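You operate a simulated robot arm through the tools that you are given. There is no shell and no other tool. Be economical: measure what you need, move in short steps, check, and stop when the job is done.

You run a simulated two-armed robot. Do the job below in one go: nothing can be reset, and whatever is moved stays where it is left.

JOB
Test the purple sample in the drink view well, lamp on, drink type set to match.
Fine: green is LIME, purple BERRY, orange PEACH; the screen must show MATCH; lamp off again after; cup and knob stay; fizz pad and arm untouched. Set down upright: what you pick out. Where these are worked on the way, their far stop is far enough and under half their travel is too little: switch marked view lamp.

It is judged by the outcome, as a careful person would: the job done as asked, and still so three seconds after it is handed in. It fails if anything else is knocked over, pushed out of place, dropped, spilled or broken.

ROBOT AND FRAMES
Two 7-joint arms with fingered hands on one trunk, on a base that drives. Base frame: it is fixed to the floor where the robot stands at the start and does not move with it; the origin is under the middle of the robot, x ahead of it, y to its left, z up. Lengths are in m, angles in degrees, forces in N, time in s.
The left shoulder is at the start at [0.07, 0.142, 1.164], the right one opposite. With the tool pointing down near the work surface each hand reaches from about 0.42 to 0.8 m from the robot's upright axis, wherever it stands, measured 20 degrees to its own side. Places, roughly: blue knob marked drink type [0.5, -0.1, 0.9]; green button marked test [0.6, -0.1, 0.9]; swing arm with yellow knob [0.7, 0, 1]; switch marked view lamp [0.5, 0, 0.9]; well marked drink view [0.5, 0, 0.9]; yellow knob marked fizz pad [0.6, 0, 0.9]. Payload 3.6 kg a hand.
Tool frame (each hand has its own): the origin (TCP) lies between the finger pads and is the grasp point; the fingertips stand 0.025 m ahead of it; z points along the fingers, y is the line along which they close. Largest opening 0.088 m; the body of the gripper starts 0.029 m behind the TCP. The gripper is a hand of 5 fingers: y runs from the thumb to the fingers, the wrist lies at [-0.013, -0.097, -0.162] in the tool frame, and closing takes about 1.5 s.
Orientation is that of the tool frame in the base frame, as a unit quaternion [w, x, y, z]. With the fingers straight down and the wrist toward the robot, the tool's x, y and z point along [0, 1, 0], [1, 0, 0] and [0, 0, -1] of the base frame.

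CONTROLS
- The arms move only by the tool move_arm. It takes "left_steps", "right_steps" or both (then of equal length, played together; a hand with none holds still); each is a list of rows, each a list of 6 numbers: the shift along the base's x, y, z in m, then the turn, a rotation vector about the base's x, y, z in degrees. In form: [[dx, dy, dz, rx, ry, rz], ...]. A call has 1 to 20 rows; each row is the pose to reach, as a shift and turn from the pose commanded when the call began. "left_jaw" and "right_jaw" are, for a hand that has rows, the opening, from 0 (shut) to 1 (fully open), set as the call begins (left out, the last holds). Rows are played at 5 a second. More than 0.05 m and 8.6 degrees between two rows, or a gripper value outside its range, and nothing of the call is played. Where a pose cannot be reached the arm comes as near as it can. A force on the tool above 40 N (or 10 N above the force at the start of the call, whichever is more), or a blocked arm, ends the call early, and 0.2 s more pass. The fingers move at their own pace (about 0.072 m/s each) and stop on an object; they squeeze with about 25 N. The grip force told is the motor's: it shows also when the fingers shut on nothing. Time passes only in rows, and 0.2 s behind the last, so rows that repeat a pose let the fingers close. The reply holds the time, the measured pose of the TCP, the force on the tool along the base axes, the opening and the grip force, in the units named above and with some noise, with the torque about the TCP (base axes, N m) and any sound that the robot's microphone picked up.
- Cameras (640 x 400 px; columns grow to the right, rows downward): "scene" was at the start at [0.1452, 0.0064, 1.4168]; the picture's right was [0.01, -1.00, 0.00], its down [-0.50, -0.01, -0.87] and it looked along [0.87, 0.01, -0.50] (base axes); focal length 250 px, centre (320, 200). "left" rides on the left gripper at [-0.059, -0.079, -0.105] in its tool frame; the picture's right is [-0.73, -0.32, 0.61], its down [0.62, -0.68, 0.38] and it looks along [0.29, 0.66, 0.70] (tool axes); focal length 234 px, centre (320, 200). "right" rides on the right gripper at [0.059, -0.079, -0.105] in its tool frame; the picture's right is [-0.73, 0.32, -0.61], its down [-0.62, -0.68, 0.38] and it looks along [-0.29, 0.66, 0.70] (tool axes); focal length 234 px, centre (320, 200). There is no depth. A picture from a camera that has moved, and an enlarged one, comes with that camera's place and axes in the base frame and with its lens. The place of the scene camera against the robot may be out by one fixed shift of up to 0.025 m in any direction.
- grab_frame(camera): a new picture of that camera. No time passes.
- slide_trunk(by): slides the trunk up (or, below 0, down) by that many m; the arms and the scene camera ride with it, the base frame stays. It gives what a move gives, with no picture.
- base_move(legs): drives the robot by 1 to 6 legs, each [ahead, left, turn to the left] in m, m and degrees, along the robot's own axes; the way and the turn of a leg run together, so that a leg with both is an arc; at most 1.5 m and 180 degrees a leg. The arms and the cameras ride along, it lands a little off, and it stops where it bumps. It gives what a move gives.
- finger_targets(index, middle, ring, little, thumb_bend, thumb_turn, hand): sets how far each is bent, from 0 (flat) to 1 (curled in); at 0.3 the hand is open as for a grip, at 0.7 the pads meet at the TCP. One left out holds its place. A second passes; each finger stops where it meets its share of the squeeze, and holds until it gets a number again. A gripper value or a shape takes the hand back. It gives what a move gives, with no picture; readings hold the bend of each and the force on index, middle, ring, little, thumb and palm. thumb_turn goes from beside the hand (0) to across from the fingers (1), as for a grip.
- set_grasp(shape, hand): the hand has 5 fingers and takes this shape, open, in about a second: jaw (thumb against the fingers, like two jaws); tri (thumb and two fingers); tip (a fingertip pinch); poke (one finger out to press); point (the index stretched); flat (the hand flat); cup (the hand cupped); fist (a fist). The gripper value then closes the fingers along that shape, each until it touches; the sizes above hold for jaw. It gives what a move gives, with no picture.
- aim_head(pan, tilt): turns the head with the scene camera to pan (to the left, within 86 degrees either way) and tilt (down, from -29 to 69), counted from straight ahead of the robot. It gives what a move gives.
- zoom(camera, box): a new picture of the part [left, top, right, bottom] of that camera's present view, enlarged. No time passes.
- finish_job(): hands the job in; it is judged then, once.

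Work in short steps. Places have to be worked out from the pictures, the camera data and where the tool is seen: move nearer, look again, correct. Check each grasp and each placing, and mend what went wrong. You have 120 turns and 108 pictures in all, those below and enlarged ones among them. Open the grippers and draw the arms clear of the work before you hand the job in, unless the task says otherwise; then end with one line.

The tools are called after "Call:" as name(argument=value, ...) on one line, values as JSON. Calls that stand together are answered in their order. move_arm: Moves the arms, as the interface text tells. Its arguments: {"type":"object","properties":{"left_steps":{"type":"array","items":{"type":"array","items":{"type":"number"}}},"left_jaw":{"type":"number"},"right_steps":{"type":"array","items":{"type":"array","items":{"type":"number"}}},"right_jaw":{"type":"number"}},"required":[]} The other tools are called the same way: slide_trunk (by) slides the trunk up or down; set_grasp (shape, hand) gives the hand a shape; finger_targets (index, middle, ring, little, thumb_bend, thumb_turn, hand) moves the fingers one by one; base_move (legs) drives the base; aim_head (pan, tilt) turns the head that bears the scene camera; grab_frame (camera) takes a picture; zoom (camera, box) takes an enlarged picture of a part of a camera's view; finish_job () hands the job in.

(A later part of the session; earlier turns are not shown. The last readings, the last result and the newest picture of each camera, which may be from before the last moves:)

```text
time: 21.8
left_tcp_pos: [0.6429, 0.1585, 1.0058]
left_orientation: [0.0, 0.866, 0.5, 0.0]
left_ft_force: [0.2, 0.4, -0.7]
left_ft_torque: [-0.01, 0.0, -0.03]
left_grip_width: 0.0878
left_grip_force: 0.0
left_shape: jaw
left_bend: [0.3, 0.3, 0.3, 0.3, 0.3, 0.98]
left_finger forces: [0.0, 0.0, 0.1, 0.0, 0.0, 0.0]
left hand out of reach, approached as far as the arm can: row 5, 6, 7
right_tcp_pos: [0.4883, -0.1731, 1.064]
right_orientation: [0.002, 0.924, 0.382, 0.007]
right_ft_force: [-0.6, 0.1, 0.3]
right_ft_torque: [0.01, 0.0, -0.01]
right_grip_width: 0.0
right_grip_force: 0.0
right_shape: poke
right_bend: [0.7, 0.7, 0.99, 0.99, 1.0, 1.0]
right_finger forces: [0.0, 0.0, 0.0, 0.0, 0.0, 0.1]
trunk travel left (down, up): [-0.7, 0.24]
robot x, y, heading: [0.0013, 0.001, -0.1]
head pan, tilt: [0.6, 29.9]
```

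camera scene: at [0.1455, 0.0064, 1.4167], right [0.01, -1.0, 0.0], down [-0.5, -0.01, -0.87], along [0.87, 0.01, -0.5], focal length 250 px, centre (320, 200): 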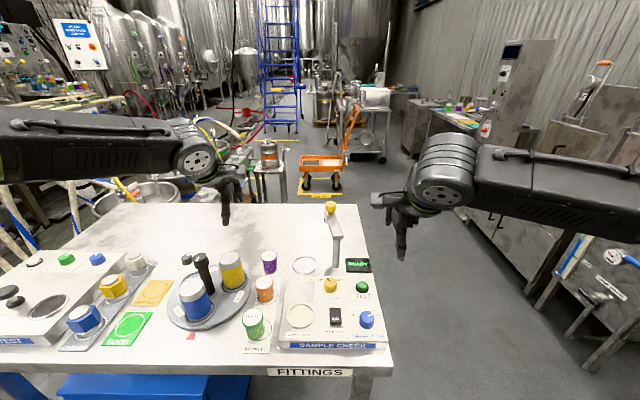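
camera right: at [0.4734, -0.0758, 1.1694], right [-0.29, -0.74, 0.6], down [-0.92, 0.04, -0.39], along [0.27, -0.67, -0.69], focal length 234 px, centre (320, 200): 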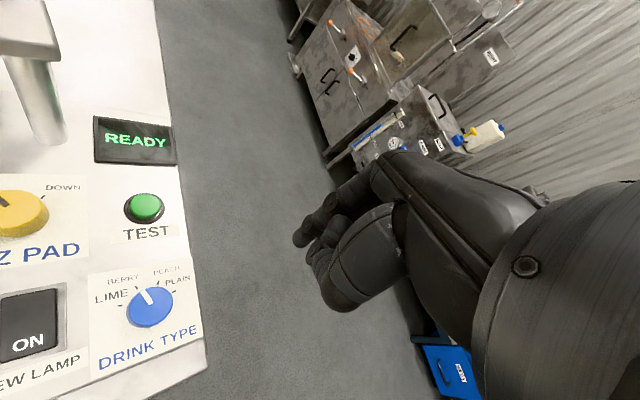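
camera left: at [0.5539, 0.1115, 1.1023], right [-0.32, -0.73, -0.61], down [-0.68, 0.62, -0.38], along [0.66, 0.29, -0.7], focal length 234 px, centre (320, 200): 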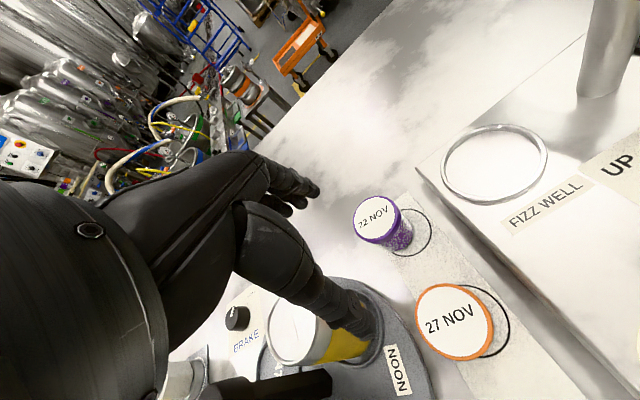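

Shoulder-to-wrist length seems to be the limit (~0.47 m), so driving a little ahead would help. I look down to see how much room there is before the table.

Call:
aim_head(pan=0, tilt=68)

Call:
grab_frame(camera="scene")

```text
time: 22.9
left_tcp_pos: [0.6419, 0.1582, 1.0058]
left_orientation: [0.001, 0.866, 0.5, 0.0]
left_ft_force: [-0.5, -0.2, -0.5]
left_ft_torque: [0.01, 0.01, 0.01]
left_grip_width: 0.0876
left_grip_force: 0.0
left_shape: jaw
left_bend: [0.3, 0.3, 0.3, 0.3, 0.3, 0.98]
left_finger forces: [0.0, 0.1, 0.1, 0.1, 0.0, 0.0]
right_tcp_pos: [0.4881, -0.1733, 1.063]
right_orientation: [0.001, 0.924, 0.382, 0.008]
right_ft_force: [-0.6, -0.4, -0.9]
right_ft_torque: [0.0, -0.02, 0.01]
right_grip_width: 0.0001
right_grip_force: 0.1
right_shape: poke
right_bend: [0.7, 0.7, 0.99, 0.99, 1.0, 1.0]
right_finger forces: [0.0, 0.0, 0.0, 0.0, 0.1, 0.0]
trunk travel left (down, up): [-0.7, 0.24]
robot x, y, heading: [0.0003, 0.0012, -0.2]
head pan, tilt: [0.0, 68.0]
```

```text
75 pictures are left
camera scene: at [0.1119, 0.0055, 1.3659], right [0.0, -1.0, 0.0], down [-0.93, 0.0, -0.38], along [0.38, 0.0, -0.93], focal length 250 px, centre (320, 200)
```

scene: 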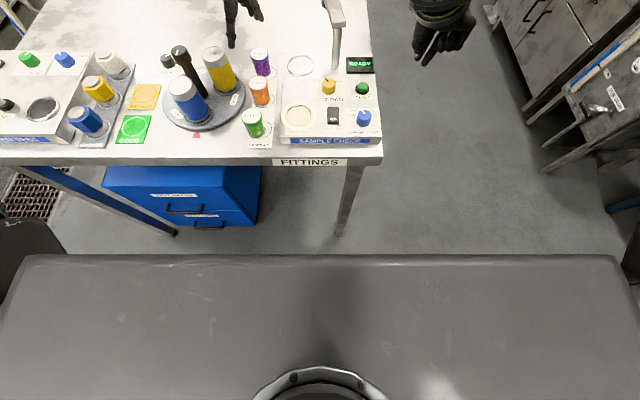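

The grey slab is my own torso; table legs and blue drawers are at x≈0.48 with the table edge at 0.41, so a short drive is safe. I raise and retract the left hand, then drive 0.08 m ahead.

Call:
move_arm(left_steps=[[0, 0, 0.04, 0, 0, 0], [-0.02, 0, 0.07, 0, 0, 0], [-0.05, 0.01, 0.09, 0, 0, 0], [-0.08, 0.01, 0.09, 0, 0, 0]], right_steps=[[0, -0.02, 0.02, 0, 0, 0], [0, -0.03, 0.04, 0, 0, 0], [-0.02, -0.04, 0.04, 0, 0, 0], [-0.04, -0.04, 0.04, 0, 0, 0]])

Call:
base_move(legs=[[0.08, 0, 0]])

Call:
grab_frame(camera="left")

Call:
grab_frame(camera="scene")

```text
time: 23.9
left_tcp_pos: [0.56, 0.1636, 1.0975]
left_orientation: [0.0, 0.866, 0.501, 0.0]
left_ft_force: [-0.1, -0.9, -0.1]
left_ft_torque: [0.04, 0.01, -0.03]
left_grip_width: 0.0878
left_grip_force: 0.2
left_shape: jaw
left_bend: [0.3, 0.3, 0.3, 0.3, 0.3, 0.98]
left_finger forces: [0.1, 0.0, 0.1, 0.0, 0.1, 0.0]
right_tcp_pos: [0.4457, -0.2128, 1.1038]
right_orientation: [0.001, 0.924, 0.381, 0.008]
right_ft_force: [-0.5, -0.2, -0.9]
right_ft_torque: [-0.02, 0.0, -0.01]
right_grip_width: 0.0001
right_grip_force: 0.1
right_shape: poke
right_bend: [0.7, 0.7, 0.99, 0.99, 1.0, 1.0]
right_finger forces: [0.1, 0.0, 0.1, 0.0, 0.0, 0.0]
trunk travel left (down, up): [-0.7, 0.24]
robot x, y, heading: [-0.0016, -0.0008, 0.1]
head pan, tilt: [0.0, 68.0]
```

```text
time: 24.9
left_tcp_pos: [0.6393, 0.1645, 1.0978]
left_orientation: [0.001, 0.866, 0.5, 0.001]
left_ft_force: [0.3, 0.5, 0.1]
left_ft_torque: [-0.02, 0.04, 0.03]
left_grip_width: 0.0879
left_grip_force: 0.0
left_shape: jaw
left_bend: [0.3, 0.3, 0.3, 0.3, 0.3, 0.98]
left_finger forces: [0.0, 0.1, 0.0, 0.1, 0.0, 0.0]
right_tcp_pos: [0.526, -0.2129, 1.1018]
right_orientation: [0.001, 0.924, 0.382, 0.007]
right_ft_force: [-0.2, 0.4, 0.0]
right_ft_torque: [0.0, -0.04, 0.02]
right_grip_width: 0.0002
right_grip_force: 0.1
right_shape: poke
right_bend: [0.7, 0.7, 0.99, 0.99, 1.0, 1.0]
right_finger forces: [0.1, 0.2, 0.1, 0.0, 0.1, 0.0]
trunk travel left (down, up): [-0.7, 0.24]
robot x, y, heading: [0.0788, 0.005, -0.4]
head pan, tilt: [0.0, 68.0]
```

```text
74 pictures are left
camera left: at [0.541, 0.1517, 1.2031], right [-0.64, -0.47, -0.61], down [-0.28, 0.88, -0.38], along [0.71, -0.08, -0.69], focal length 234 px, centre (320, 200)
```

left: 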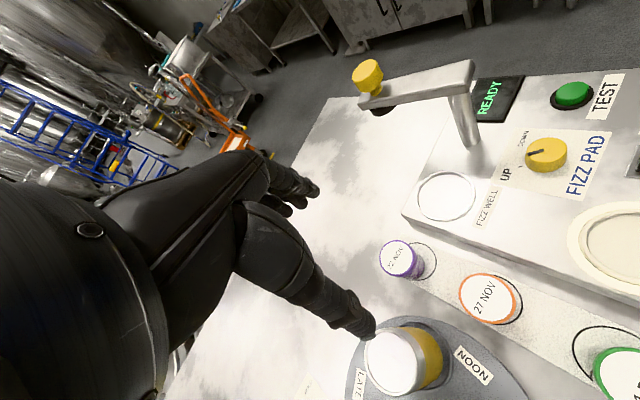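

```text
73 pictures are left
camera scene: at [0.1895, 0.0055, 1.366], right [0.0, -1.0, 0.0], down [-0.93, 0.0, -0.38], along [0.38, 0.0, -0.93], focal length 250 px, centre (320, 200)
```

scene: 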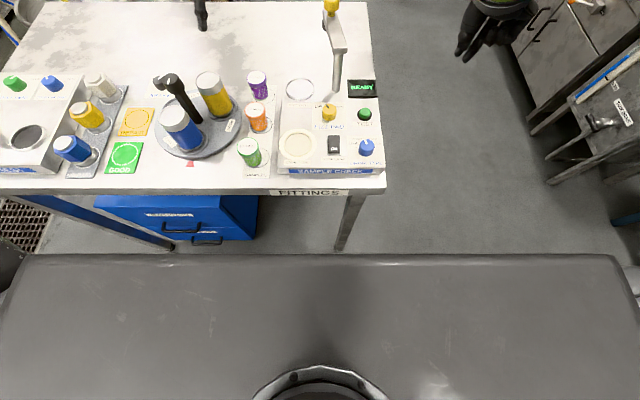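

Now purple lid again gives (0.665, 0.146). I turn the left hand to +10° (keeps fingers clear of panel, thumb clear of canister and orange cup) and hover above it.

Call:
move_arm(left_steps=[[0.005, -0.004, -0.01, 0, 0, 8], [0.01, -0.008, -0.02, 0, 0, 16], [0.015, -0.012, -0.03, 0, 0, 24], [0.02, -0.016, -0.04, 0, 0, 32], [0.026, -0.019, -0.06, 0, 0, 40], [0.026, -0.019, -0.09, 0, 0, 40], [0.026, -0.019, -0.11, 0, 0, 40], [0.026, -0.019, -0.11, 0, 0, 40]], left_jaw=0.9)

Call:
grab_frame(camera="left")

Call:
aim_head(pan=0, tilt=45)

Call:
grab_frame(camera="scene")

```text
time: 26.7
left_tcp_pos: [0.666, 0.1463, 0.9886]
left_orientation: [0.001, 0.642, 0.766, -0.001]
left_ft_force: [-0.5, 0.7, -0.1]
left_ft_torque: [0.0, -0.01, 0.0]
left_grip_width: 0.0794
left_grip_force: 0.0
left_shape: jaw
left_bend: [0.29, 0.32, 0.3, 0.31, 0.33, 0.98]
left_finger forces: [0.0, 0.1, 0.0, 0.0, 0.0, 0.1]
right_tcp_pos: [0.5263, -0.2138, 1.1012]
right_orientation: [0.001, 0.924, 0.382, 0.007]
right_ft_force: [-0.3, 0.2, -1.1]
right_ft_torque: [-0.03, 0.02, 0.04]
right_grip_width: 0.0
right_grip_force: 0.0
right_shape: poke
right_bend: [0.7, 0.7, 0.99, 0.99, 1.0, 1.0]
right_finger forces: [0.0, 0.1, 0.1, 0.0, 0.1, 0.0]
trunk travel left (down, up): [-0.7, 0.24]
robot x, y, heading: [0.082, 0.0015, -0.3]
head pan, tilt: [0.0, 68.0]
```

```text
72 pictures are left
camera left: at [0.5975, 0.0733, 1.0945], right [-0.19, -0.77, -0.61], down [-0.78, 0.49, -0.38], along [0.6, 0.4, -0.7], focal length 234 px, centre (320, 200)
```

left: 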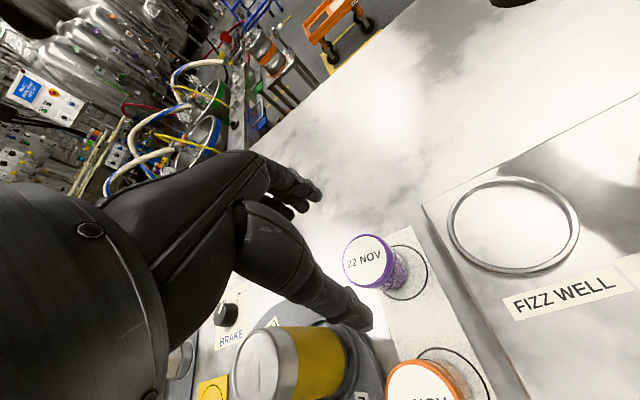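

```text
time: 27.6
left_tcp_pos: [0.6662, 0.1461, 0.9887]
left_orientation: [-0.001, 0.642, 0.766, 0.0]
left_ft_force: [-0.3, 0.8, 0.7]
left_ft_torque: [-0.02, -0.04, 0.03]
left_grip_width: 0.0794
left_grip_force: 0.0
left_shape: jaw
left_bend: [0.29, 0.32, 0.3, 0.31, 0.33, 0.98]
left_finger forces: [0.0, 0.0, 0.0, 0.0, 0.1, 0.1]
right_tcp_pos: [0.5266, -0.2134, 1.1021]
right_orientation: [0.001, 0.924, 0.381, 0.007]
right_ft_force: [0.0, 0.3, 0.3]
right_ft_torque: [0.0, 0.01, -0.03]
right_grip_width: 0.0
right_grip_force: 0.1
right_shape: poke
right_bend: [0.7, 0.7, 0.99, 0.99, 1.0, 1.0]
right_finger forces: [0.0, 0.0, 0.0, 0.1, 0.0, 0.0]
trunk travel left (down, up): [-0.7, 0.24]
robot x, y, heading: [0.0847, -0.0012, 0.1]
head pan, tilt: [0.0, 45.0]
```

```text
71 pictures are left
camera scene: at [0.2154, 0.0056, 1.3939], right [0.0, -1.0, 0.0], down [-0.71, 0.0, -0.71], along [0.71, 0.0, -0.71], focal length 250 px, centre (320, 200)
```

scene: 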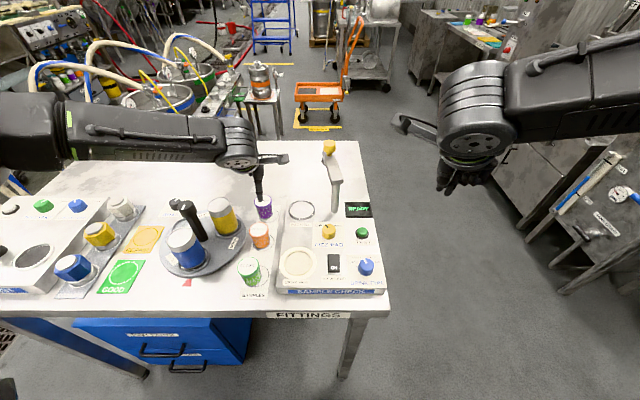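

Lid at (0.666, 0.144), hand centred over it. I descend around the cup in small rows.

Call:
move_arm(left_steps=[[0, -0.001, -0.02, 0, 0, 0], [0, -0.0015, -0.04, 0, 0, 0], [0, -0.0015, -0.055, 0, 0, 0], [0, -0.0015, -0.068, 0, 0, 0], [0, -0.0015, -0.076, 0, 0, 0], [0, -0.0015, -0.084, 0, 0, 0], [0, -0.0015, -0.084, 0, 0, 0]])

Call:
grab_frame(camera="left")

Call:
zoom(camera="scene", box=[190, 140, 350, 260])

```text
time: 29.2
left_tcp_pos: [0.6458, 0.1713, 0.9297]
left_orientation: [0.0, 0.643, 0.765, 0.0]
left_ft_force: [0.8, 0.1, -0.4]
left_ft_torque: [0.0, 0.01, -0.02]
left_grip_width: 0.0795
left_grip_force: 0.0
left_shape: jaw
left_bend: [0.29, 0.32, 0.3, 0.31, 0.33, 0.98]
left_finger forces: [0.0, 0.0, 0.0, 0.1, 0.0, 0.0]
left hand out of reach, approached as far as the arm can: row 1, 2, 3, 4, 5, 6, 7
right_tcp_pos: [0.5269, -0.213, 1.1031]
right_orientation: [0.0, 0.925, 0.381, 0.008]
right_ft_force: [1.0, 0.0, 0.8]
right_ft_torque: [0.0, 0.0, 0.0]
right_grip_width: 0.0
right_grip_force: 0.1
right_shape: poke
right_bend: [0.7, 0.7, 0.99, 0.99, 1.0, 1.0]
right_finger forces: [0.0, 0.0, 0.1, 0.0, 0.0, 0.0]
trunk travel left (down, up): [-0.7, 0.24]
robot x, y, heading: [0.0802, -0.0034, -0.2]
head pan, tilt: [0.0, 45.0]
```

```text
70 pictures are left
camera left: at [0.5784, 0.0975, 1.0354], right [-0.19, -0.77, -0.61], down [-0.78, 0.5, -0.38], along [0.6, 0.4, -0.7], focal length 234 px, centre (320, 200)
```

left: 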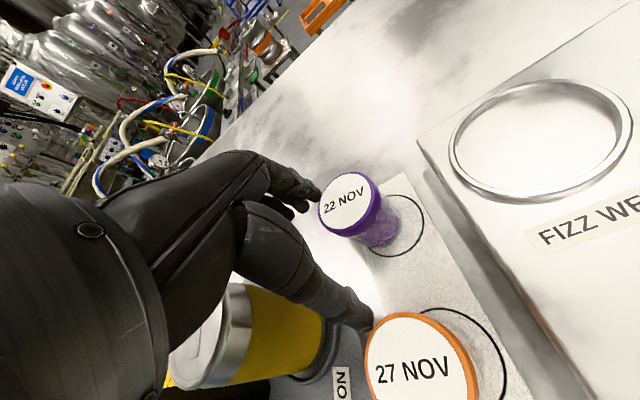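

```text
3.33 times, centred on (270, 200) of scene
camera zoom: at [0.2154, 0.0056, 1.394], right [0.0, -1.0, 0.0], down [-0.71, 0.0, -0.71], along [0.71, 0.0, -0.71], focal length 834 px, centre (487, 200)
```

zoom: 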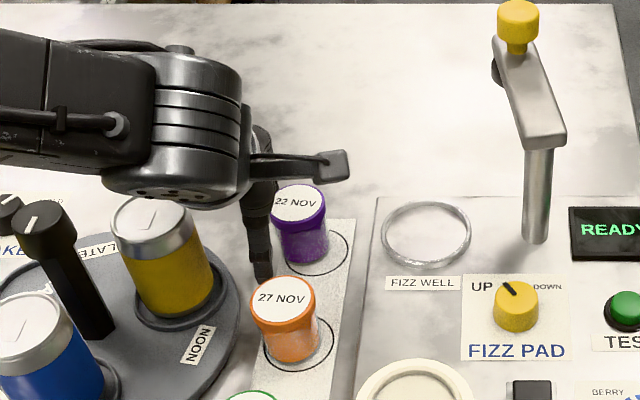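

No contact, but the arm is limited when low; at higher relative height it reached fine. So I raise both hands and lower the trunk by 0.12 m.

Call:
move_arm(left_steps=[[0, 0, 0.03, 0, 0, 0], [0.01, -0.01, 0.07, 0, 0, 0], [0.015, -0.02, 0.11, 0, 0, 0], [0.015, -0.02, 0.15, 0, 0, 0], [0.015, -0.02, 0.19, 0, 0, 0], [0.015, -0.02, 0.19, 0, 0, 0]], right_steps=[[0, 0, 0.02, 0, 0, 0], [0, 0, 0.04, 0, 0, 0], [0, 0, 0.06, 0, 0, 0], [0, 0, 0.08, 0, 0, 0], [0, 0, 0.1, 0, 0, 0], [0, 0, 0.1, 0, 0, 0]])

Call:
slide_trunk(by=-0.12)

Call:
grab_frame(camera="scene")

```text
time: 30.6
left_tcp_pos: [0.6624, 0.1493, 1.1197]
left_orientation: [0.0, 0.642, 0.767, 0.0]
left_ft_force: [1.0, 0.5, -0.5]
left_ft_torque: [0.02, -0.01, 0.02]
left_grip_width: 0.0795
left_grip_force: 0.0
left_shape: jaw
left_bend: [0.29, 0.32, 0.3, 0.31, 0.33, 0.98]
left_finger forces: [0.0, 0.0, 0.0, 0.0, 0.2, 0.1]
right_tcp_pos: [0.5273, -0.2122, 1.2028]
right_orientation: [0.001, 0.924, 0.382, 0.006]
right_ft_force: [0.5, -0.6, 0.4]
right_ft_torque: [0.01, 0.0, -0.02]
right_grip_width: 0.0001
right_grip_force: 0.0
right_shape: poke
right_bend: [0.7, 0.7, 0.99, 0.99, 1.0, 1.0]
right_finger forces: [0.0, 0.1, 0.0, 0.0, 0.0, 0.0]
trunk travel left (down, up): [-0.7, 0.24]
robot x, y, heading: [0.0797, 0.0025, -0.1]
head pan, tilt: [0.0, 45.0]
```

```text
time: 32.1
left_tcp_pos: [0.6621, 0.1504, 1.0006]
left_orientation: [-0.001, 0.641, 0.767, 0.0]
left_ft_force: [-0.8, 0.5, 0.2]
left_ft_torque: [-0.02, 0.02, 0.02]
left_grip_width: 0.0795
left_grip_force: 0.1
left_shape: jaw
left_bend: [0.29, 0.32, 0.3, 0.31, 0.33, 0.98]
left_finger forces: [0.1, 0.0, 0.0, 0.0, 0.1, 0.1]
right_tcp_pos: [0.5282, -0.2128, 1.0842]
right_orientation: [0.001, 0.924, 0.381, 0.007]
right_ft_force: [-0.3, 0.4, 0.1]
right_ft_torque: [-0.01, -0.01, -0.01]
right_grip_width: 0.0
right_grip_force: 0.1
right_shape: poke
right_bend: [0.7, 0.7, 0.99, 0.99, 1.0, 1.0]
right_finger forces: [0.1, 0.0, 0.1, 0.0, 0.1, 0.0]
trunk travel left (down, up): [-0.58, 0.36]
robot x, y, heading: [0.0799, -0.0027, -0.2]
head pan, tilt: [0.0, 45.0]
```

```text
68 pictures are left
camera scene: at [0.2153, 0.0056, 1.274], right [0.0, -1.0, 0.0], down [-0.71, 0.0, -0.71], along [0.71, 0.0, -0.71], focal length 250 px, centre (320, 200)
```

scene: 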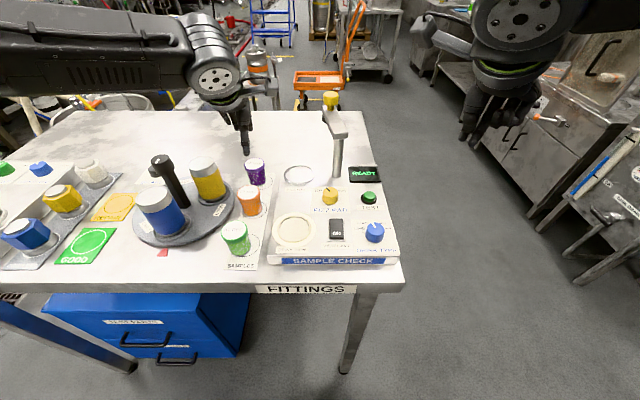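

Now I descend partway (to z≈0.95) above the cup and check.

Call:
move_arm(left_steps=[[0.004, -0.0055, 0, 0, 0, 0], [0.004, -0.0055, -0.02, 0, 0, 0], [0.004, -0.0055, -0.04, 0, 0, 0], [0.004, -0.0055, -0.05, 0, 0, 0], [0.004, -0.0055, -0.05, 0, 0, 0]])

Call:
grab_frame(camera="left")

Call:
zoom(camera="scene", box=[100, 40, 320, 260])

```text
time: 33.3
left_tcp_pos: [0.6662, 0.1431, 0.9496]
left_orientation: [0.0, 0.642, 0.767, 0.001]
left_ft_force: [0.1, 0.6, -0.5]
left_ft_torque: [-0.01, -0.04, -0.04]
left_grip_width: 0.0795
left_grip_force: 0.1
left_shape: jaw
left_bend: [0.29, 0.32, 0.3, 0.31, 0.33, 0.98]
left_finger forces: [0.1, 0.0, 0.0, 0.0, 0.0, 0.1]
right_tcp_pos: [0.5266, -0.2118, 1.0843]
right_orientation: [0.001, 0.925, 0.381, 0.006]
right_ft_force: [0.2, 0.1, 0.1]
right_ft_torque: [0.05, 0.03, 0.03]
right_grip_width: 0.0
right_grip_force: 0.0
right_shape: poke
right_bend: [0.7, 0.7, 0.99, 0.99, 1.0, 1.0]
right_finger forces: [0.0, 0.0, 0.1, 0.0, 0.1, 0.0]
trunk travel left (down, up): [-0.58, 0.36]
robot x, y, heading: [0.08, 0.0039, 0.3]
head pan, tilt: [0.0, 45.0]
```

```text
67 pictures are left
camera left: at [0.5979, 0.0705, 1.0548], right [-0.19, -0.77, -0.61], down [-0.78, 0.49, -0.38], along [0.6, 0.4, -0.7], focal length 234 px, centre (320, 200)
```

left: 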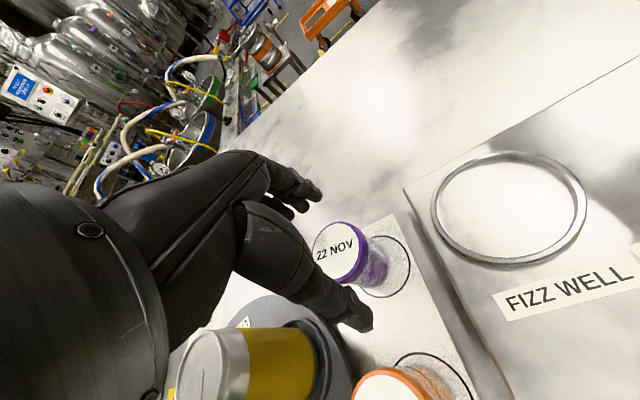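

```text
1.82 times, centred on (210, 150) of scene
camera zoom: at [0.2153, 0.0056, 1.274], right [0.0, -1.0, 0.0], down [-0.71, 0.0, -0.71], along [0.71, 0.0, -0.71], focal length 455 px, centre (520, 291)
```

zoom: 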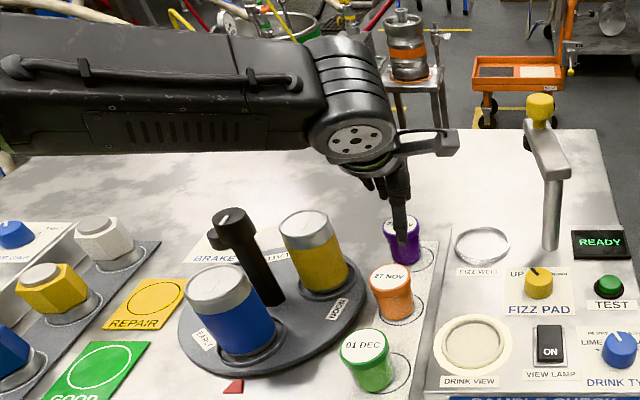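

Reached, and the lid sits midway between thumb and fingers. I descend the last 4.5 cm.

Call:
move_arm(left_steps=[[-0.001, 0, -0.015, 0, 0, 0], [-0.002, 0, -0.028, 0, 0, 0], [-0.002, 0, -0.038, 0, 0, 0], [-0.002, 0, -0.046, 0, 0, 0], [-0.002, 0, -0.046, 0, 0, 0]])

Call:
grab_frame(camera="left")

Call:
zoom(camera="scene", box=[190, 100, 310, 220])

```text
time: 34.5
left_tcp_pos: [0.6644, 0.1433, 0.9038]
left_orientation: [0.001, 0.642, 0.767, 0.0]
left_ft_force: [0.1, -0.2, -0.7]
left_ft_torque: [-0.01, -0.01, -0.02]
left_grip_width: 0.0793
left_grip_force: 0.0
left_shape: jaw
left_bend: [0.29, 0.32, 0.3, 0.31, 0.33, 0.98]
left_finger forces: [0.0, 0.0, 0.0, 0.0, 0.0, 0.0]
right_tcp_pos: [0.5274, -0.2128, 1.083]
right_orientation: [0.0, 0.924, 0.381, 0.007]
right_ft_force: [0.1, 0.0, -0.3]
right_ft_torque: [-0.03, 0.0, 0.01]
right_grip_width: 0.0
right_grip_force: 0.1
right_shape: poke
right_bend: [0.7, 0.7, 0.99, 0.99, 1.0, 1.0]
right_finger forces: [0.0, 0.0, 0.0, 0.1, 0.0, 0.0]
trunk travel left (down, up): [-0.58, 0.36]
robot x, y, heading: [0.0839, -0.0007, -0.1]
head pan, tilt: [0.0, 45.0]
```

```text
65 pictures are left
camera left: at [0.5961, 0.0703, 1.0098], right [-0.19, -0.77, -0.61], down [-0.78, 0.49, -0.38], along [0.6, 0.4, -0.7], focal length 234 px, centre (320, 200)
```

left: 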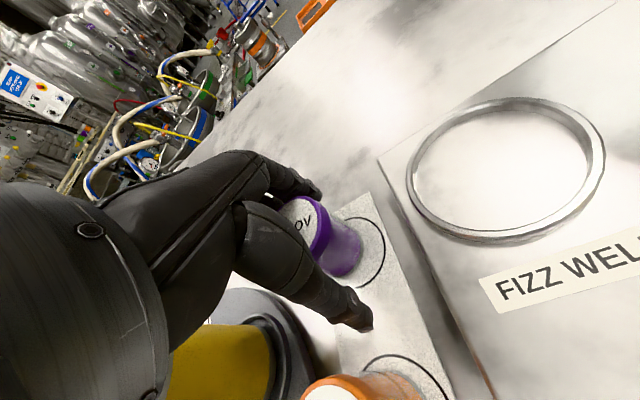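

```text
3.33 times, centred on (250, 160) of scene
camera zoom: at [0.2153, 0.0055, 1.274], right [0.0, -1.0, 0.0], down [-0.71, 0.0, -0.71], along [0.71, 0.0, -0.71], focal length 834 px, centre (553, 333)
```

zoom: 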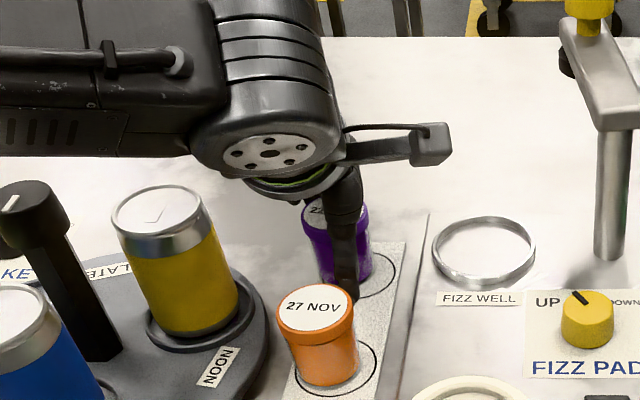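

The cup is between thumb and fingers with no contact. I close the hand.

Call:
move_arm(left_steps=[[0, 0, 0, 0, 0, 0], [0, 0, 0, 0, 0, 0], [0, 0, 0, 0, 0, 0], [0, 0, 0, 0, 0, 0], [0, 0, 0, 0, 0, 0], [0, 0, 0, 0, 0, 0], [0, 0, 0, 0, 0, 0]], left_jaw=0.2)

Call:
grab_frame(camera="left")

```text
time: 36.1
left_tcp_pos: [0.6647, 0.1426, 0.9044]
left_orientation: [-0.001, 0.642, 0.766, 0.0]
left_ft_force: [-0.1, 0.7, -0.2]
left_ft_torque: [0.01, 0.01, 0.02]
left_grip_width: 0.0345
left_grip_force: 25.0
left_shape: jaw
left_bend: [0.74, 0.48, 0.54, 0.51, 0.73, 1.0]
left_finger forces: [12.4, 6.7, 2.9, 0.0, 21.8, 0.0]
right_tcp_pos: [0.5263, -0.212, 1.0836]
right_orientation: [0.001, 0.924, 0.382, 0.007]
right_ft_force: [-0.9, -0.2, 0.7]
right_ft_torque: [-0.01, 0.02, 0.05]
right_grip_width: 0.0001
right_grip_force: 0.0
right_shape: poke
right_bend: [0.7, 0.7, 0.99, 0.99, 1.0, 1.0]
right_finger forces: [0.0, 0.0, 0.0, 0.1, 0.0, 0.1]
trunk travel left (down, up): [-0.58, 0.36]
robot x, y, heading: [0.0811, 0.0032, 0.1]
head pan, tilt: [0.0, 45.0]
```

```text
63 pictures are left
camera left: at [0.5962, 0.0703, 1.0098], right [-0.19, -0.77, -0.61], down [-0.78, 0.49, -0.38], along [0.6, 0.4, -0.7], focal length 234 px, centre (320, 200)
```

left: 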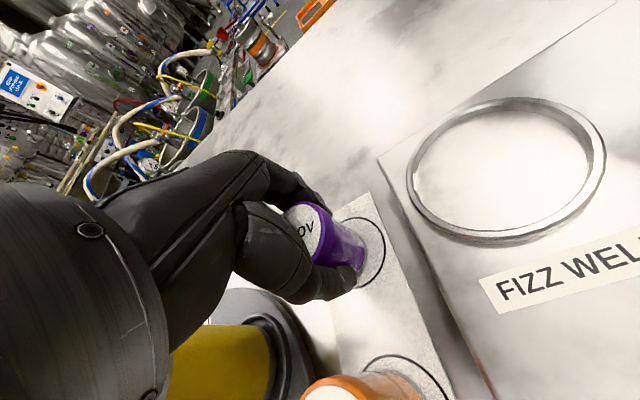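

Gripped at 25 N. I lift slowly 4 cm and check.

Call:
move_arm(left_steps=[[0, 0, 0.008, 0, 0, 0], [0, 0, 0.02, 0, 0, 0], [0, 0, 0.035, 0, 0, 0], [0, 0, 0.05, 0, 0, 0], [0, 0, 0.05, 0, 0, 0]])

Call:
grab_frame(camera="left")

Call:
zoom(camera="scene", box=[190, 100, 350, 260])

```text
time: 37.3
left_tcp_pos: [0.6654, 0.1433, 0.9535]
left_orientation: [0.0, 0.643, 0.766, 0.0]
left_ft_force: [0.5, 0.1, -1.0]
left_ft_torque: [0.01, 0.03, 0.0]
left_grip_width: 0.0347
left_grip_force: 24.9
left_shape: jaw
left_bend: [0.74, 0.48, 0.54, 0.51, 0.73, 1.0]
left_finger forces: [12.5, 6.8, 2.9, 0.0, 21.9, 0.1]
right_tcp_pos: [0.5279, -0.2126, 1.0826]
right_orientation: [0.001, 0.924, 0.383, 0.006]
right_ft_force: [1.4, -0.1, 0.2]
right_ft_torque: [0.02, 0.01, 0.01]
right_grip_width: 0.0003
right_grip_force: 0.0
right_shape: poke
right_bend: [0.7, 0.7, 0.99, 0.99, 1.0, 1.0]
right_finger forces: [0.0, 0.1, 0.0, 0.0, 0.0, 0.0]
trunk travel left (down, up): [-0.58, 0.36]
robot x, y, heading: [0.0777, 0.0013, -0.1]
head pan, tilt: [0.0, 45.0]
```

```text
62 pictures are left
camera left: at [0.5972, 0.0699, 1.0595], right [-0.19, -0.77, -0.61], down [-0.78, 0.49, -0.38], along [0.6, 0.4, -0.7], focal length 234 px, centre (320, 200)
```

left: 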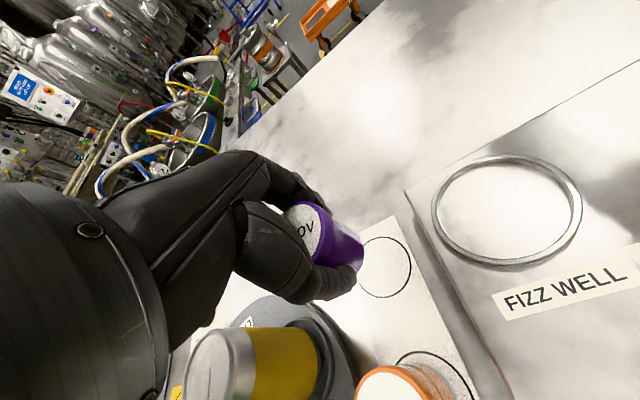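

```text
2.50 times, centred on (270, 180) of scene
camera zoom: at [0.2156, 0.0057, 1.2739], right [0.0, -1.0, 0.0], down [-0.71, 0.0, -0.71], along [0.71, 0.0, -0.71], focal length 626 px, centre (445, 250)
```

zoom: 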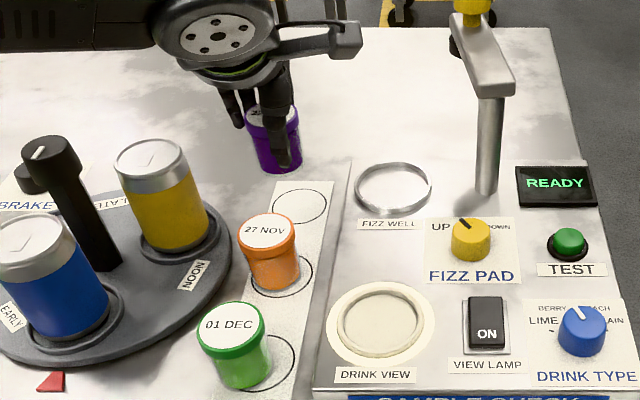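

Held upright. I lift further, then drive back 0.08 m so the well lies within comfortable reach.

Call:
move_arm(left_steps=[[0, 0, 0.03, 0, 0, 0], [0, -0.01, 0.06, 0, 0, 0], [-0.01, -0.02, 0.08, 0, 0, 0], [-0.02, -0.03, 0.09, 0, 0, 0], [-0.02, -0.03, 0.09, 0, 0, 0]])

Call:
base_move(legs=[[-0.08, 0, 0]])

Call:
grab_frame(camera="left")

Call:
grab_frame(camera="scene")

```text
time: 38.5
left_tcp_pos: [0.644, 0.1154, 1.0423]
left_orientation: [0.0, 0.643, 0.766, -0.001]
left_ft_force: [-0.7, -0.1, -0.3]
left_ft_torque: [-0.02, -0.02, -0.01]
left_grip_width: 0.0347
left_grip_force: 24.9
left_shape: jaw
left_bend: [0.74, 0.48, 0.54, 0.51, 0.73, 1.0]
left_finger forces: [12.4, 6.8, 3.0, 0.0, 22.0, 0.0]
left hand out of reach, approached as far as the arm can: row 4, 5
right_tcp_pos: [0.5272, -0.2118, 1.0836]
right_orientation: [0.001, 0.924, 0.382, 0.008]
right_ft_force: [1.0, -0.5, 0.3]
right_ft_torque: [0.0, 0.0, 0.01]
right_grip_width: 0.0
right_grip_force: 0.1
right_shape: poke
right_bend: [0.7, 0.7, 0.99, 0.99, 1.0, 1.0]
right_finger forces: [0.0, 0.0, 0.0, 0.1, 0.0, 0.0]
trunk travel left (down, up): [-0.58, 0.36]
robot x, y, heading: [0.0793, -0.0009, 0.0]
head pan, tilt: [0.0, 45.0]
```

```text
time: 39.5
left_tcp_pos: [0.5639, 0.117, 1.0427]
left_orientation: [0.001, 0.643, 0.766, 0.0]
left_ft_force: [1.0, 0.2, -0.2]
left_ft_torque: [0.01, -0.01, 0.0]
left_grip_width: 0.0345
left_grip_force: 25.0
left_shape: jaw
left_bend: [0.74, 0.48, 0.54, 0.51, 0.73, 1.0]
left_finger forces: [12.5, 6.8, 3.0, 0.0, 21.9, 0.0]
right_tcp_pos: [0.4462, -0.2116, 1.0829]
right_orientation: [0.0, 0.924, 0.382, 0.007]
right_ft_force: [-0.1, -0.1, 0.4]
right_ft_torque: [0.0, 0.0, -0.01]
right_grip_width: 0.0
right_grip_force: 0.0
right_shape: poke
right_bend: [0.7, 0.7, 0.99, 0.99, 1.0, 1.0]
right_finger forces: [0.0, 0.0, 0.0, 0.0, 0.0, 0.0]
trunk travel left (down, up): [-0.58, 0.36]
robot x, y, heading: [-0.0004, 0.0002, 0.2]
head pan, tilt: [0.0, 45.0]
```

```text
60 pictures are left
camera left: at [0.4949, 0.0438, 1.1491], right [-0.19, -0.77, -0.61], down [-0.78, 0.49, -0.39], along [0.6, 0.4, -0.7], focal length 234 px, centre (320, 200)
```

left: 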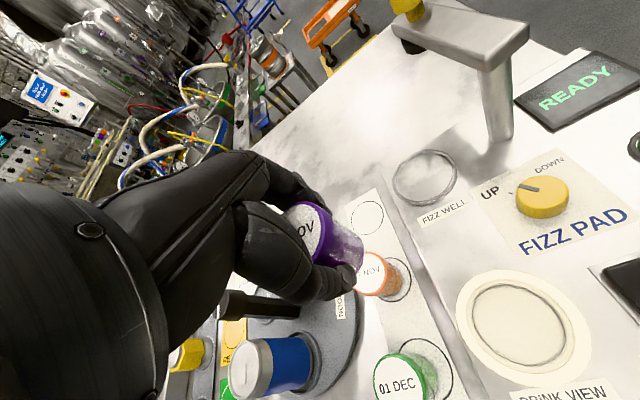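

```text
59 pictures are left
camera scene: at [0.1355, 0.0056, 1.274], right [0.0, -1.0, 0.0], down [-0.71, 0.0, -0.71], along [0.71, 0.0, -0.71], focal length 250 px, centre (320, 200)
```

scene: 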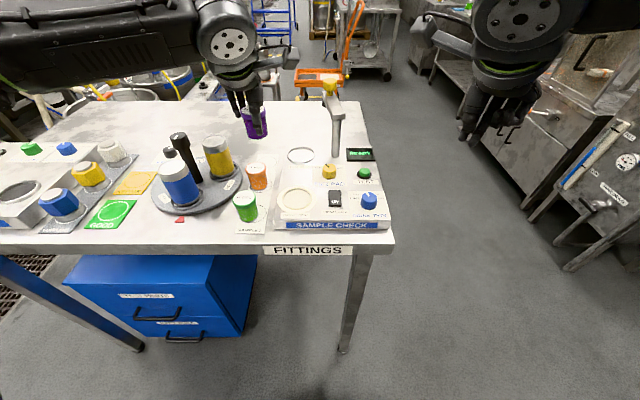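

Well estimates from several views average (0.500, 0.047). I carry the cup to hover over it.

Call:
move_arm(left_steps=[[-0.015, -0.015, 0, 0, 0, 0], [-0.03, -0.03, 0, 0, 0, 0], [-0.045, -0.05, -0.01, 0, 0, 0], [-0.064, -0.07, -0.03, 0, 0, 0], [-0.064, -0.07, -0.05, 0, 0, 0], [-0.064, -0.07, -0.05, 0, 0, 0]])

Call:
grab_frame(camera="left")

Call:
zoom(camera="scene", box=[220, 120, 400, 250])

Call:
grab_frame(camera="right")

```text
time: 40.9
left_tcp_pos: [0.4946, 0.0833, 0.9898]
left_orientation: [0.001, 0.643, 0.766, -0.001]
left_ft_force: [-0.7, 0.7, -0.5]
left_ft_torque: [0.0, -0.02, 0.03]
left_grip_width: 0.0344
left_grip_force: 25.1
left_shape: jaw
left_bend: [0.74, 0.48, 0.54, 0.51, 0.73, 1.0]
left_finger forces: [12.3, 6.9, 3.2, 0.0, 21.8, 0.1]
left hand out of reach, approached as far as the arm can: row 1, 2, 3, 4, 5, 6
right_tcp_pos: [0.4478, -0.2125, 1.0826]
right_orientation: [0.0, 0.924, 0.381, 0.007]
right_ft_force: [0.2, -0.6, -0.2]
right_ft_torque: [-0.02, 0.0, -0.02]
right_grip_width: 0.0
right_grip_force: 0.1
right_shape: poke
right_bend: [0.7, 0.7, 0.99, 0.99, 1.0, 1.0]
right_finger forces: [0.1, 0.1, 0.0, 0.0, 0.0, 0.1]
trunk travel left (down, up): [-0.58, 0.36]
robot x, y, heading: [-0.0048, -0.0001, 0.2]
head pan, tilt: [0.0, 45.0]
```

```text
58 pictures are left
camera left: at [0.4249, 0.0113, 1.0964], right [-0.19, -0.77, -0.6], down [-0.78, 0.49, -0.39], along [0.6, 0.4, -0.7], focal length 234 px, centre (320, 200)
```

left: 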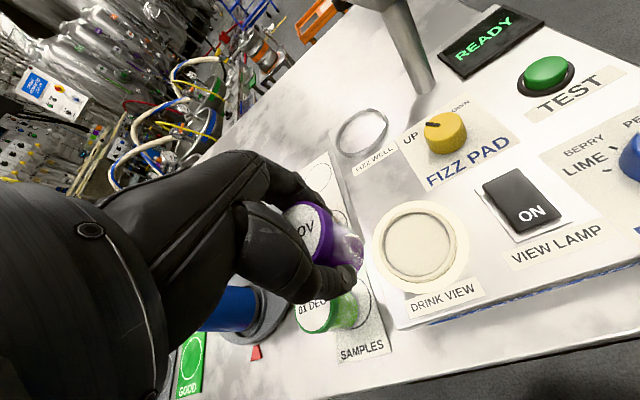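

```text
3.08 times, centred on (310, 185) of scene
camera zoom: at [0.1358, 0.0055, 1.274], right [0.0, -1.0, 0.0], down [-0.71, 0.0, -0.71], along [0.71, 0.0, -0.71], focal length 770 px, centre (351, 246)
```

zoom: 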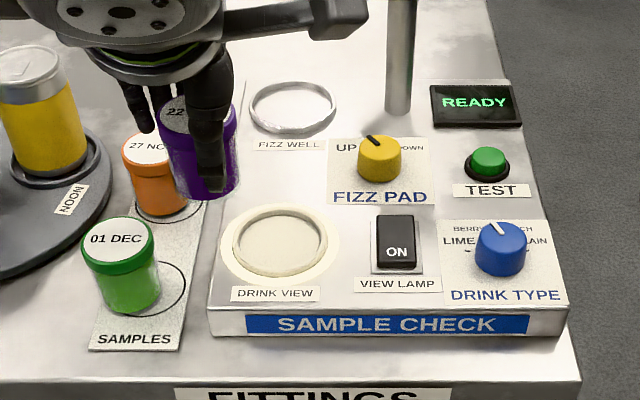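

```text
56 pictures are left
camera right: at [0.4319, -0.1163, 1.1895], right [-0.29, -0.74, 0.6], down [-0.92, 0.04, -0.4], along [0.27, -0.67, -0.69], focal length 234 px, centre (320, 200)
```

right: 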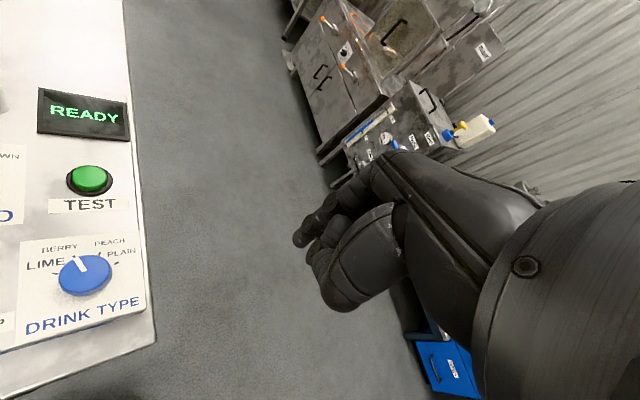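

The arm's limit is inward (small y). So I shift the base 0.09 m to the right, then bring the cup back over the well.

Call:
move_arm(left_steps=[[0, 0.01, 0.02, 0, 0, 0], [0, 0.02, 0.03, 0, 0, 0]])

Call:
base_move(legs=[[0, -0.09, 0]])

Call:
grab_frame(camera="left")

```text
time: 41.5
left_tcp_pos: [0.4937, 0.1037, 1.0209]
left_orientation: [0.0, 0.643, 0.766, -0.001]
left_ft_force: [0.3, 0.4, -0.5]
left_ft_torque: [0.0, -0.02, 0.02]
left_grip_width: 0.0346
left_grip_force: 25.0
left_shape: jaw
left_bend: [0.74, 0.48, 0.54, 0.51, 0.73, 1.0]
left_finger forces: [12.2, 7.1, 3.3, 0.0, 21.9, 0.0]
right_tcp_pos: [0.448, -0.2122, 1.0843]
right_orientation: [0.001, 0.924, 0.382, 0.007]
right_ft_force: [-0.4, -0.4, -0.2]
right_ft_torque: [0.0, -0.02, 0.04]
right_grip_width: 0.0
right_grip_force: 0.1
right_shape: poke
right_bend: [0.7, 0.7, 0.99, 0.99, 1.0, 1.0]
right_finger forces: [0.1, 0.1, 0.0, 0.0, 0.0, 0.0]
trunk travel left (down, up): [-0.58, 0.36]
robot x, y, heading: [0.0005, 0.0028, -0.1]
head pan, tilt: [0.0, 45.0]
```

```text
time: 42.6
left_tcp_pos: [0.4937, 0.0161, 1.0202]
left_orientation: [0.001, 0.643, 0.766, 0.0]
left_ft_force: [0.2, 0.0, -0.8]
left_ft_torque: [0.0, 0.01, 0.0]
left_grip_width: 0.0343
left_grip_force: 24.3
left_shape: jaw
left_bend: [0.74, 0.48, 0.54, 0.51, 0.73, 1.0]
left_finger forces: [12.2, 6.9, 3.2, 0.0, 21.7, 0.0]
right_tcp_pos: [0.4491, -0.3001, 1.0837]
right_orientation: [0.001, 0.924, 0.382, 0.007]
right_ft_force: [0.2, 0.3, -0.5]
right_ft_torque: [0.0, 0.03, 0.01]
right_grip_width: 0.0001
right_grip_force: 0.0
right_shape: poke
right_bend: [0.7, 0.7, 0.99, 0.99, 1.0, 1.0]
right_finger forces: [0.1, 0.0, 0.1, 0.0, 0.0, 0.0]
trunk travel left (down, up): [-0.58, 0.36]
robot x, y, heading: [0.0004, -0.0832, 0.1]
head pan, tilt: [0.0, 45.0]
```

```text
55 pictures are left
camera left: at [0.4241, -0.0568, 1.1262], right [-0.19, -0.77, -0.61], down [-0.78, 0.49, -0.39], along [0.6, 0.4, -0.7], focal length 234 px, centre (320, 200)
```

left: 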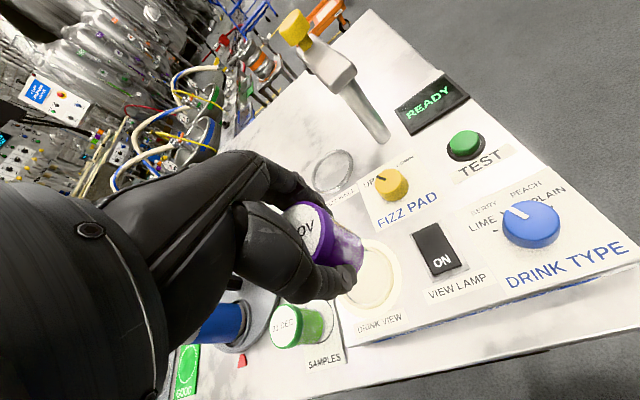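

Now I move the cup to above the well centre and lower to z≈0.975.

Call:
move_arm(left_steps=[[0.003, 0.015, -0.01, 0, 0, 0], [0.006, 0.03, -0.02, 0, 0, 0], [0.006, 0.03, -0.035, 0, 0, 0], [0.006, 0.03, -0.045, 0, 0, 0], [0.006, 0.03, -0.045, 0, 0, 0]])

Call:
grab_frame(camera="left")

Call:
zoom(camera="scene", box=[190, 110, 370, 250])

```text
time: 43.8
left_tcp_pos: [0.4991, 0.0462, 0.9743]
left_orientation: [0.001, 0.642, 0.767, 0.0]
left_ft_force: [-0.2, 0.0, -0.9]
left_ft_torque: [-0.02, 0.01, 0.02]
left_grip_width: 0.0345
left_grip_force: 25.1
left_shape: jaw
left_bend: [0.74, 0.48, 0.54, 0.51, 0.73, 1.0]
left_finger forces: [11.6, 7.4, 3.7, 0.1, 21.7, 0.0]
right_tcp_pos: [0.4471, -0.3006, 1.0834]
right_orientation: [0.001, 0.924, 0.382, 0.007]
right_ft_force: [-0.3, -0.3, 1.2]
right_ft_torque: [0.03, 0.0, 0.02]
right_grip_width: 0.0
right_grip_force: 0.1
right_shape: poke
right_bend: [0.7, 0.7, 0.99, 0.99, 1.0, 1.0]
right_finger forces: [0.0, 0.0, 0.0, 0.0, 0.1, 0.0]
trunk travel left (down, up): [-0.58, 0.36]
robot x, y, heading: [-0.0028, -0.0876, 0.2]
head pan, tilt: [0.0, 45.0]
```

```text
54 pictures are left
camera left: at [0.4306, -0.0265, 1.081], right [-0.19, -0.77, -0.61], down [-0.78, 0.49, -0.39], along [0.6, 0.4, -0.7], focal length 234 px, centre (320, 200)
```

left: 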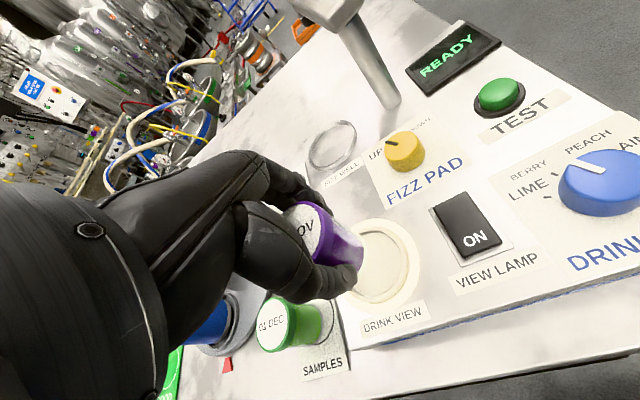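

```text
2.86 times, centred on (280, 180) of scene
camera zoom: at [0.1361, -0.0829, 1.274], right [0.0, -1.0, 0.0], down [-0.71, 0.0, -0.71], along [0.71, 0.0, -0.71], focal length 715 px, centre (434, 257)
```

zoom: 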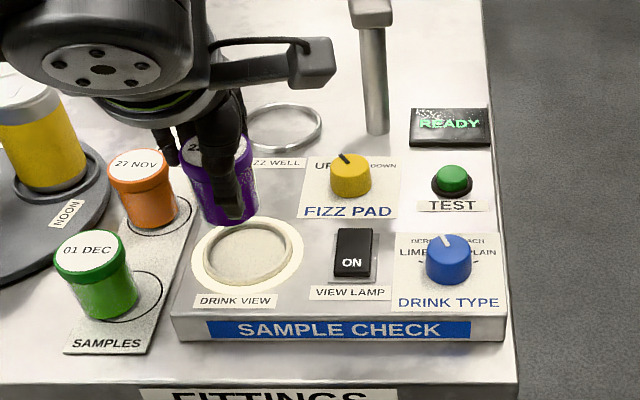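

Scene and hand views agree within 4 mm; I nudge by (+0.003, -0.001) and lower to just above the well.

Call:
move_arm(left_steps=[[0.003, -0.001, -0.01, 0, 0, 0], [0.003, -0.001, -0.025, 0, 0, 0], [0.003, -0.001, -0.035, 0, 0, 0], [0.003, -0.001, -0.042, 0, 0, 0], [0.003, -0.001, -0.042, 0, 0, 0]])

Call:
grab_frame(camera="left")

Call:
zoom(camera="scene", box=[220, 130, 320, 230])

```text
time: 45.0
left_tcp_pos: [0.5018, 0.0457, 0.9325]
left_orientation: [0.0, 0.642, 0.767, -0.001]
left_ft_force: [-0.7, -0.5, -0.6]
left_ft_torque: [-0.01, -0.02, 0.02]
left_grip_width: 0.0341
left_grip_force: 24.8
left_shape: jaw
left_bend: [0.74, 0.48, 0.54, 0.51, 0.73, 1.0]
left_finger forces: [11.8, 7.5, 3.8, 0.1, 21.8, 0.0]
right_tcp_pos: [0.447, -0.3014, 1.084]
right_orientation: [0.001, 0.924, 0.383, 0.007]
right_ft_force: [0.5, 1.1, 0.5]
right_ft_torque: [-0.02, 0.0, -0.02]
right_grip_width: 0.0003
right_grip_force: 0.1
right_shape: poke
right_bend: [0.7, 0.7, 0.99, 0.99, 1.0, 1.0]
right_finger forces: [0.1, 0.0, 0.1, 0.1, 0.1, 0.0]
trunk travel left (down, up): [-0.58, 0.36]
robot x, y, heading: [-0.0041, -0.0904, 0.1]
head pan, tilt: [0.0, 45.0]
```

```text
52 pictures are left
camera left: at [0.4329, -0.0277, 1.0387], right [-0.19, -0.77, -0.61], down [-0.78, 0.49, -0.39], along [0.6, 0.4, -0.7], focal length 234 px, centre (320, 200)
```

left: 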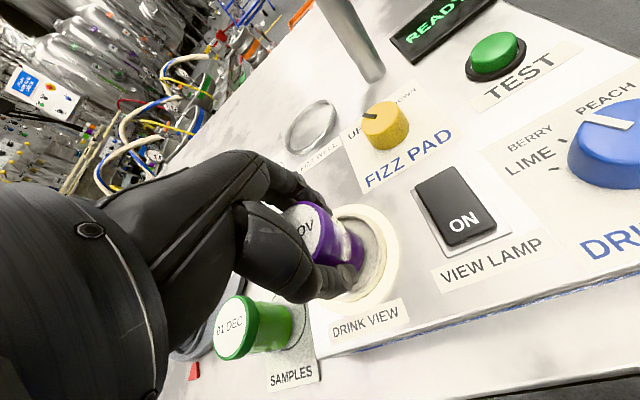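

```text
4.00 times, centred on (270, 180) of scene
camera zoom: at [0.136, -0.0828, 1.274], right [0.0, -1.0, 0.0], down [-0.71, 0.0, -0.71], along [0.71, 0.0, -0.71], focal length 1001 px, centre (520, 280)
```

zoom: 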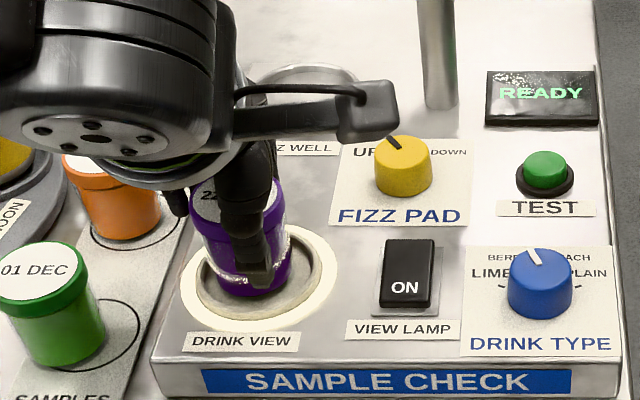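

Cup is nearly centred; I shift (+0.002, -0.004) and lower in 2 mm steps until contact.

Call:
move_arm(left_steps=[[0.002, -0.004, 0, 0, 0, 0], [0.002, -0.004, -0.003, 0, 0, 0], [0.002, -0.004, -0.006, 0, 0, 0], [0.002, -0.004, -0.008, 0, 0, 0], [0.002, -0.004, -0.01, 0, 0, 0]])

Call:
zoom(camera="scene", box=[220, 130, 320, 230])

```text
time: 46.2
left_tcp_pos: [0.5014, 0.041, 0.9273]
left_orientation: [0.004, 0.641, 0.767, 0.003]
left_ft_force: [5.2, 1.5, 33.8]
left_ft_torque: [0.13, -0.26, -0.08]
left_grip_width: 0.0365
left_grip_force: 25.2
left_shape: jaw
left_bend: [0.74, 0.46, 0.52, 0.51, 0.75, 1.0]
left_finger forces: [15.1, 10.5, 4.7, 0.1, 23.5, 0.1]
right_tcp_pos: [0.4455, -0.301, 1.0851]
right_orientation: [0.002, 0.924, 0.382, 0.008]
right_ft_force: [0.8, -0.4, -0.2]
right_ft_torque: [0.04, -0.05, -0.01]
right_grip_width: 0.0
right_grip_force: 0.1
right_shape: poke
right_bend: [0.7, 0.7, 0.99, 0.99, 1.0, 1.0]
right_finger forces: [0.0, 0.0, 0.1, 0.0, 0.1, 0.1]
trunk travel left (down, up): [-0.58, 0.36]
robot x, y, heading: [0.0022, -0.0869, 0.4]
head pan, tilt: [0.0, 45.0]
```

```text
4.00 times, centred on (270, 180) of scene
camera zoom: at [0.1325, -0.0836, 1.2748], right [0.0, -1.0, 0.0], down [-0.7, 0.0, -0.71], along [0.71, 0.0, -0.7], focal length 1001 px, centre (520, 280)
```

zoom: 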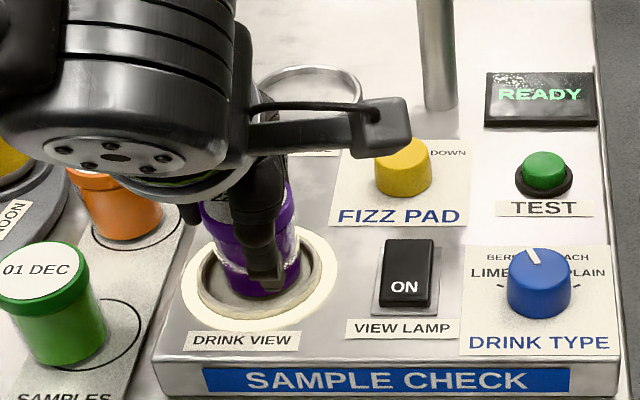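

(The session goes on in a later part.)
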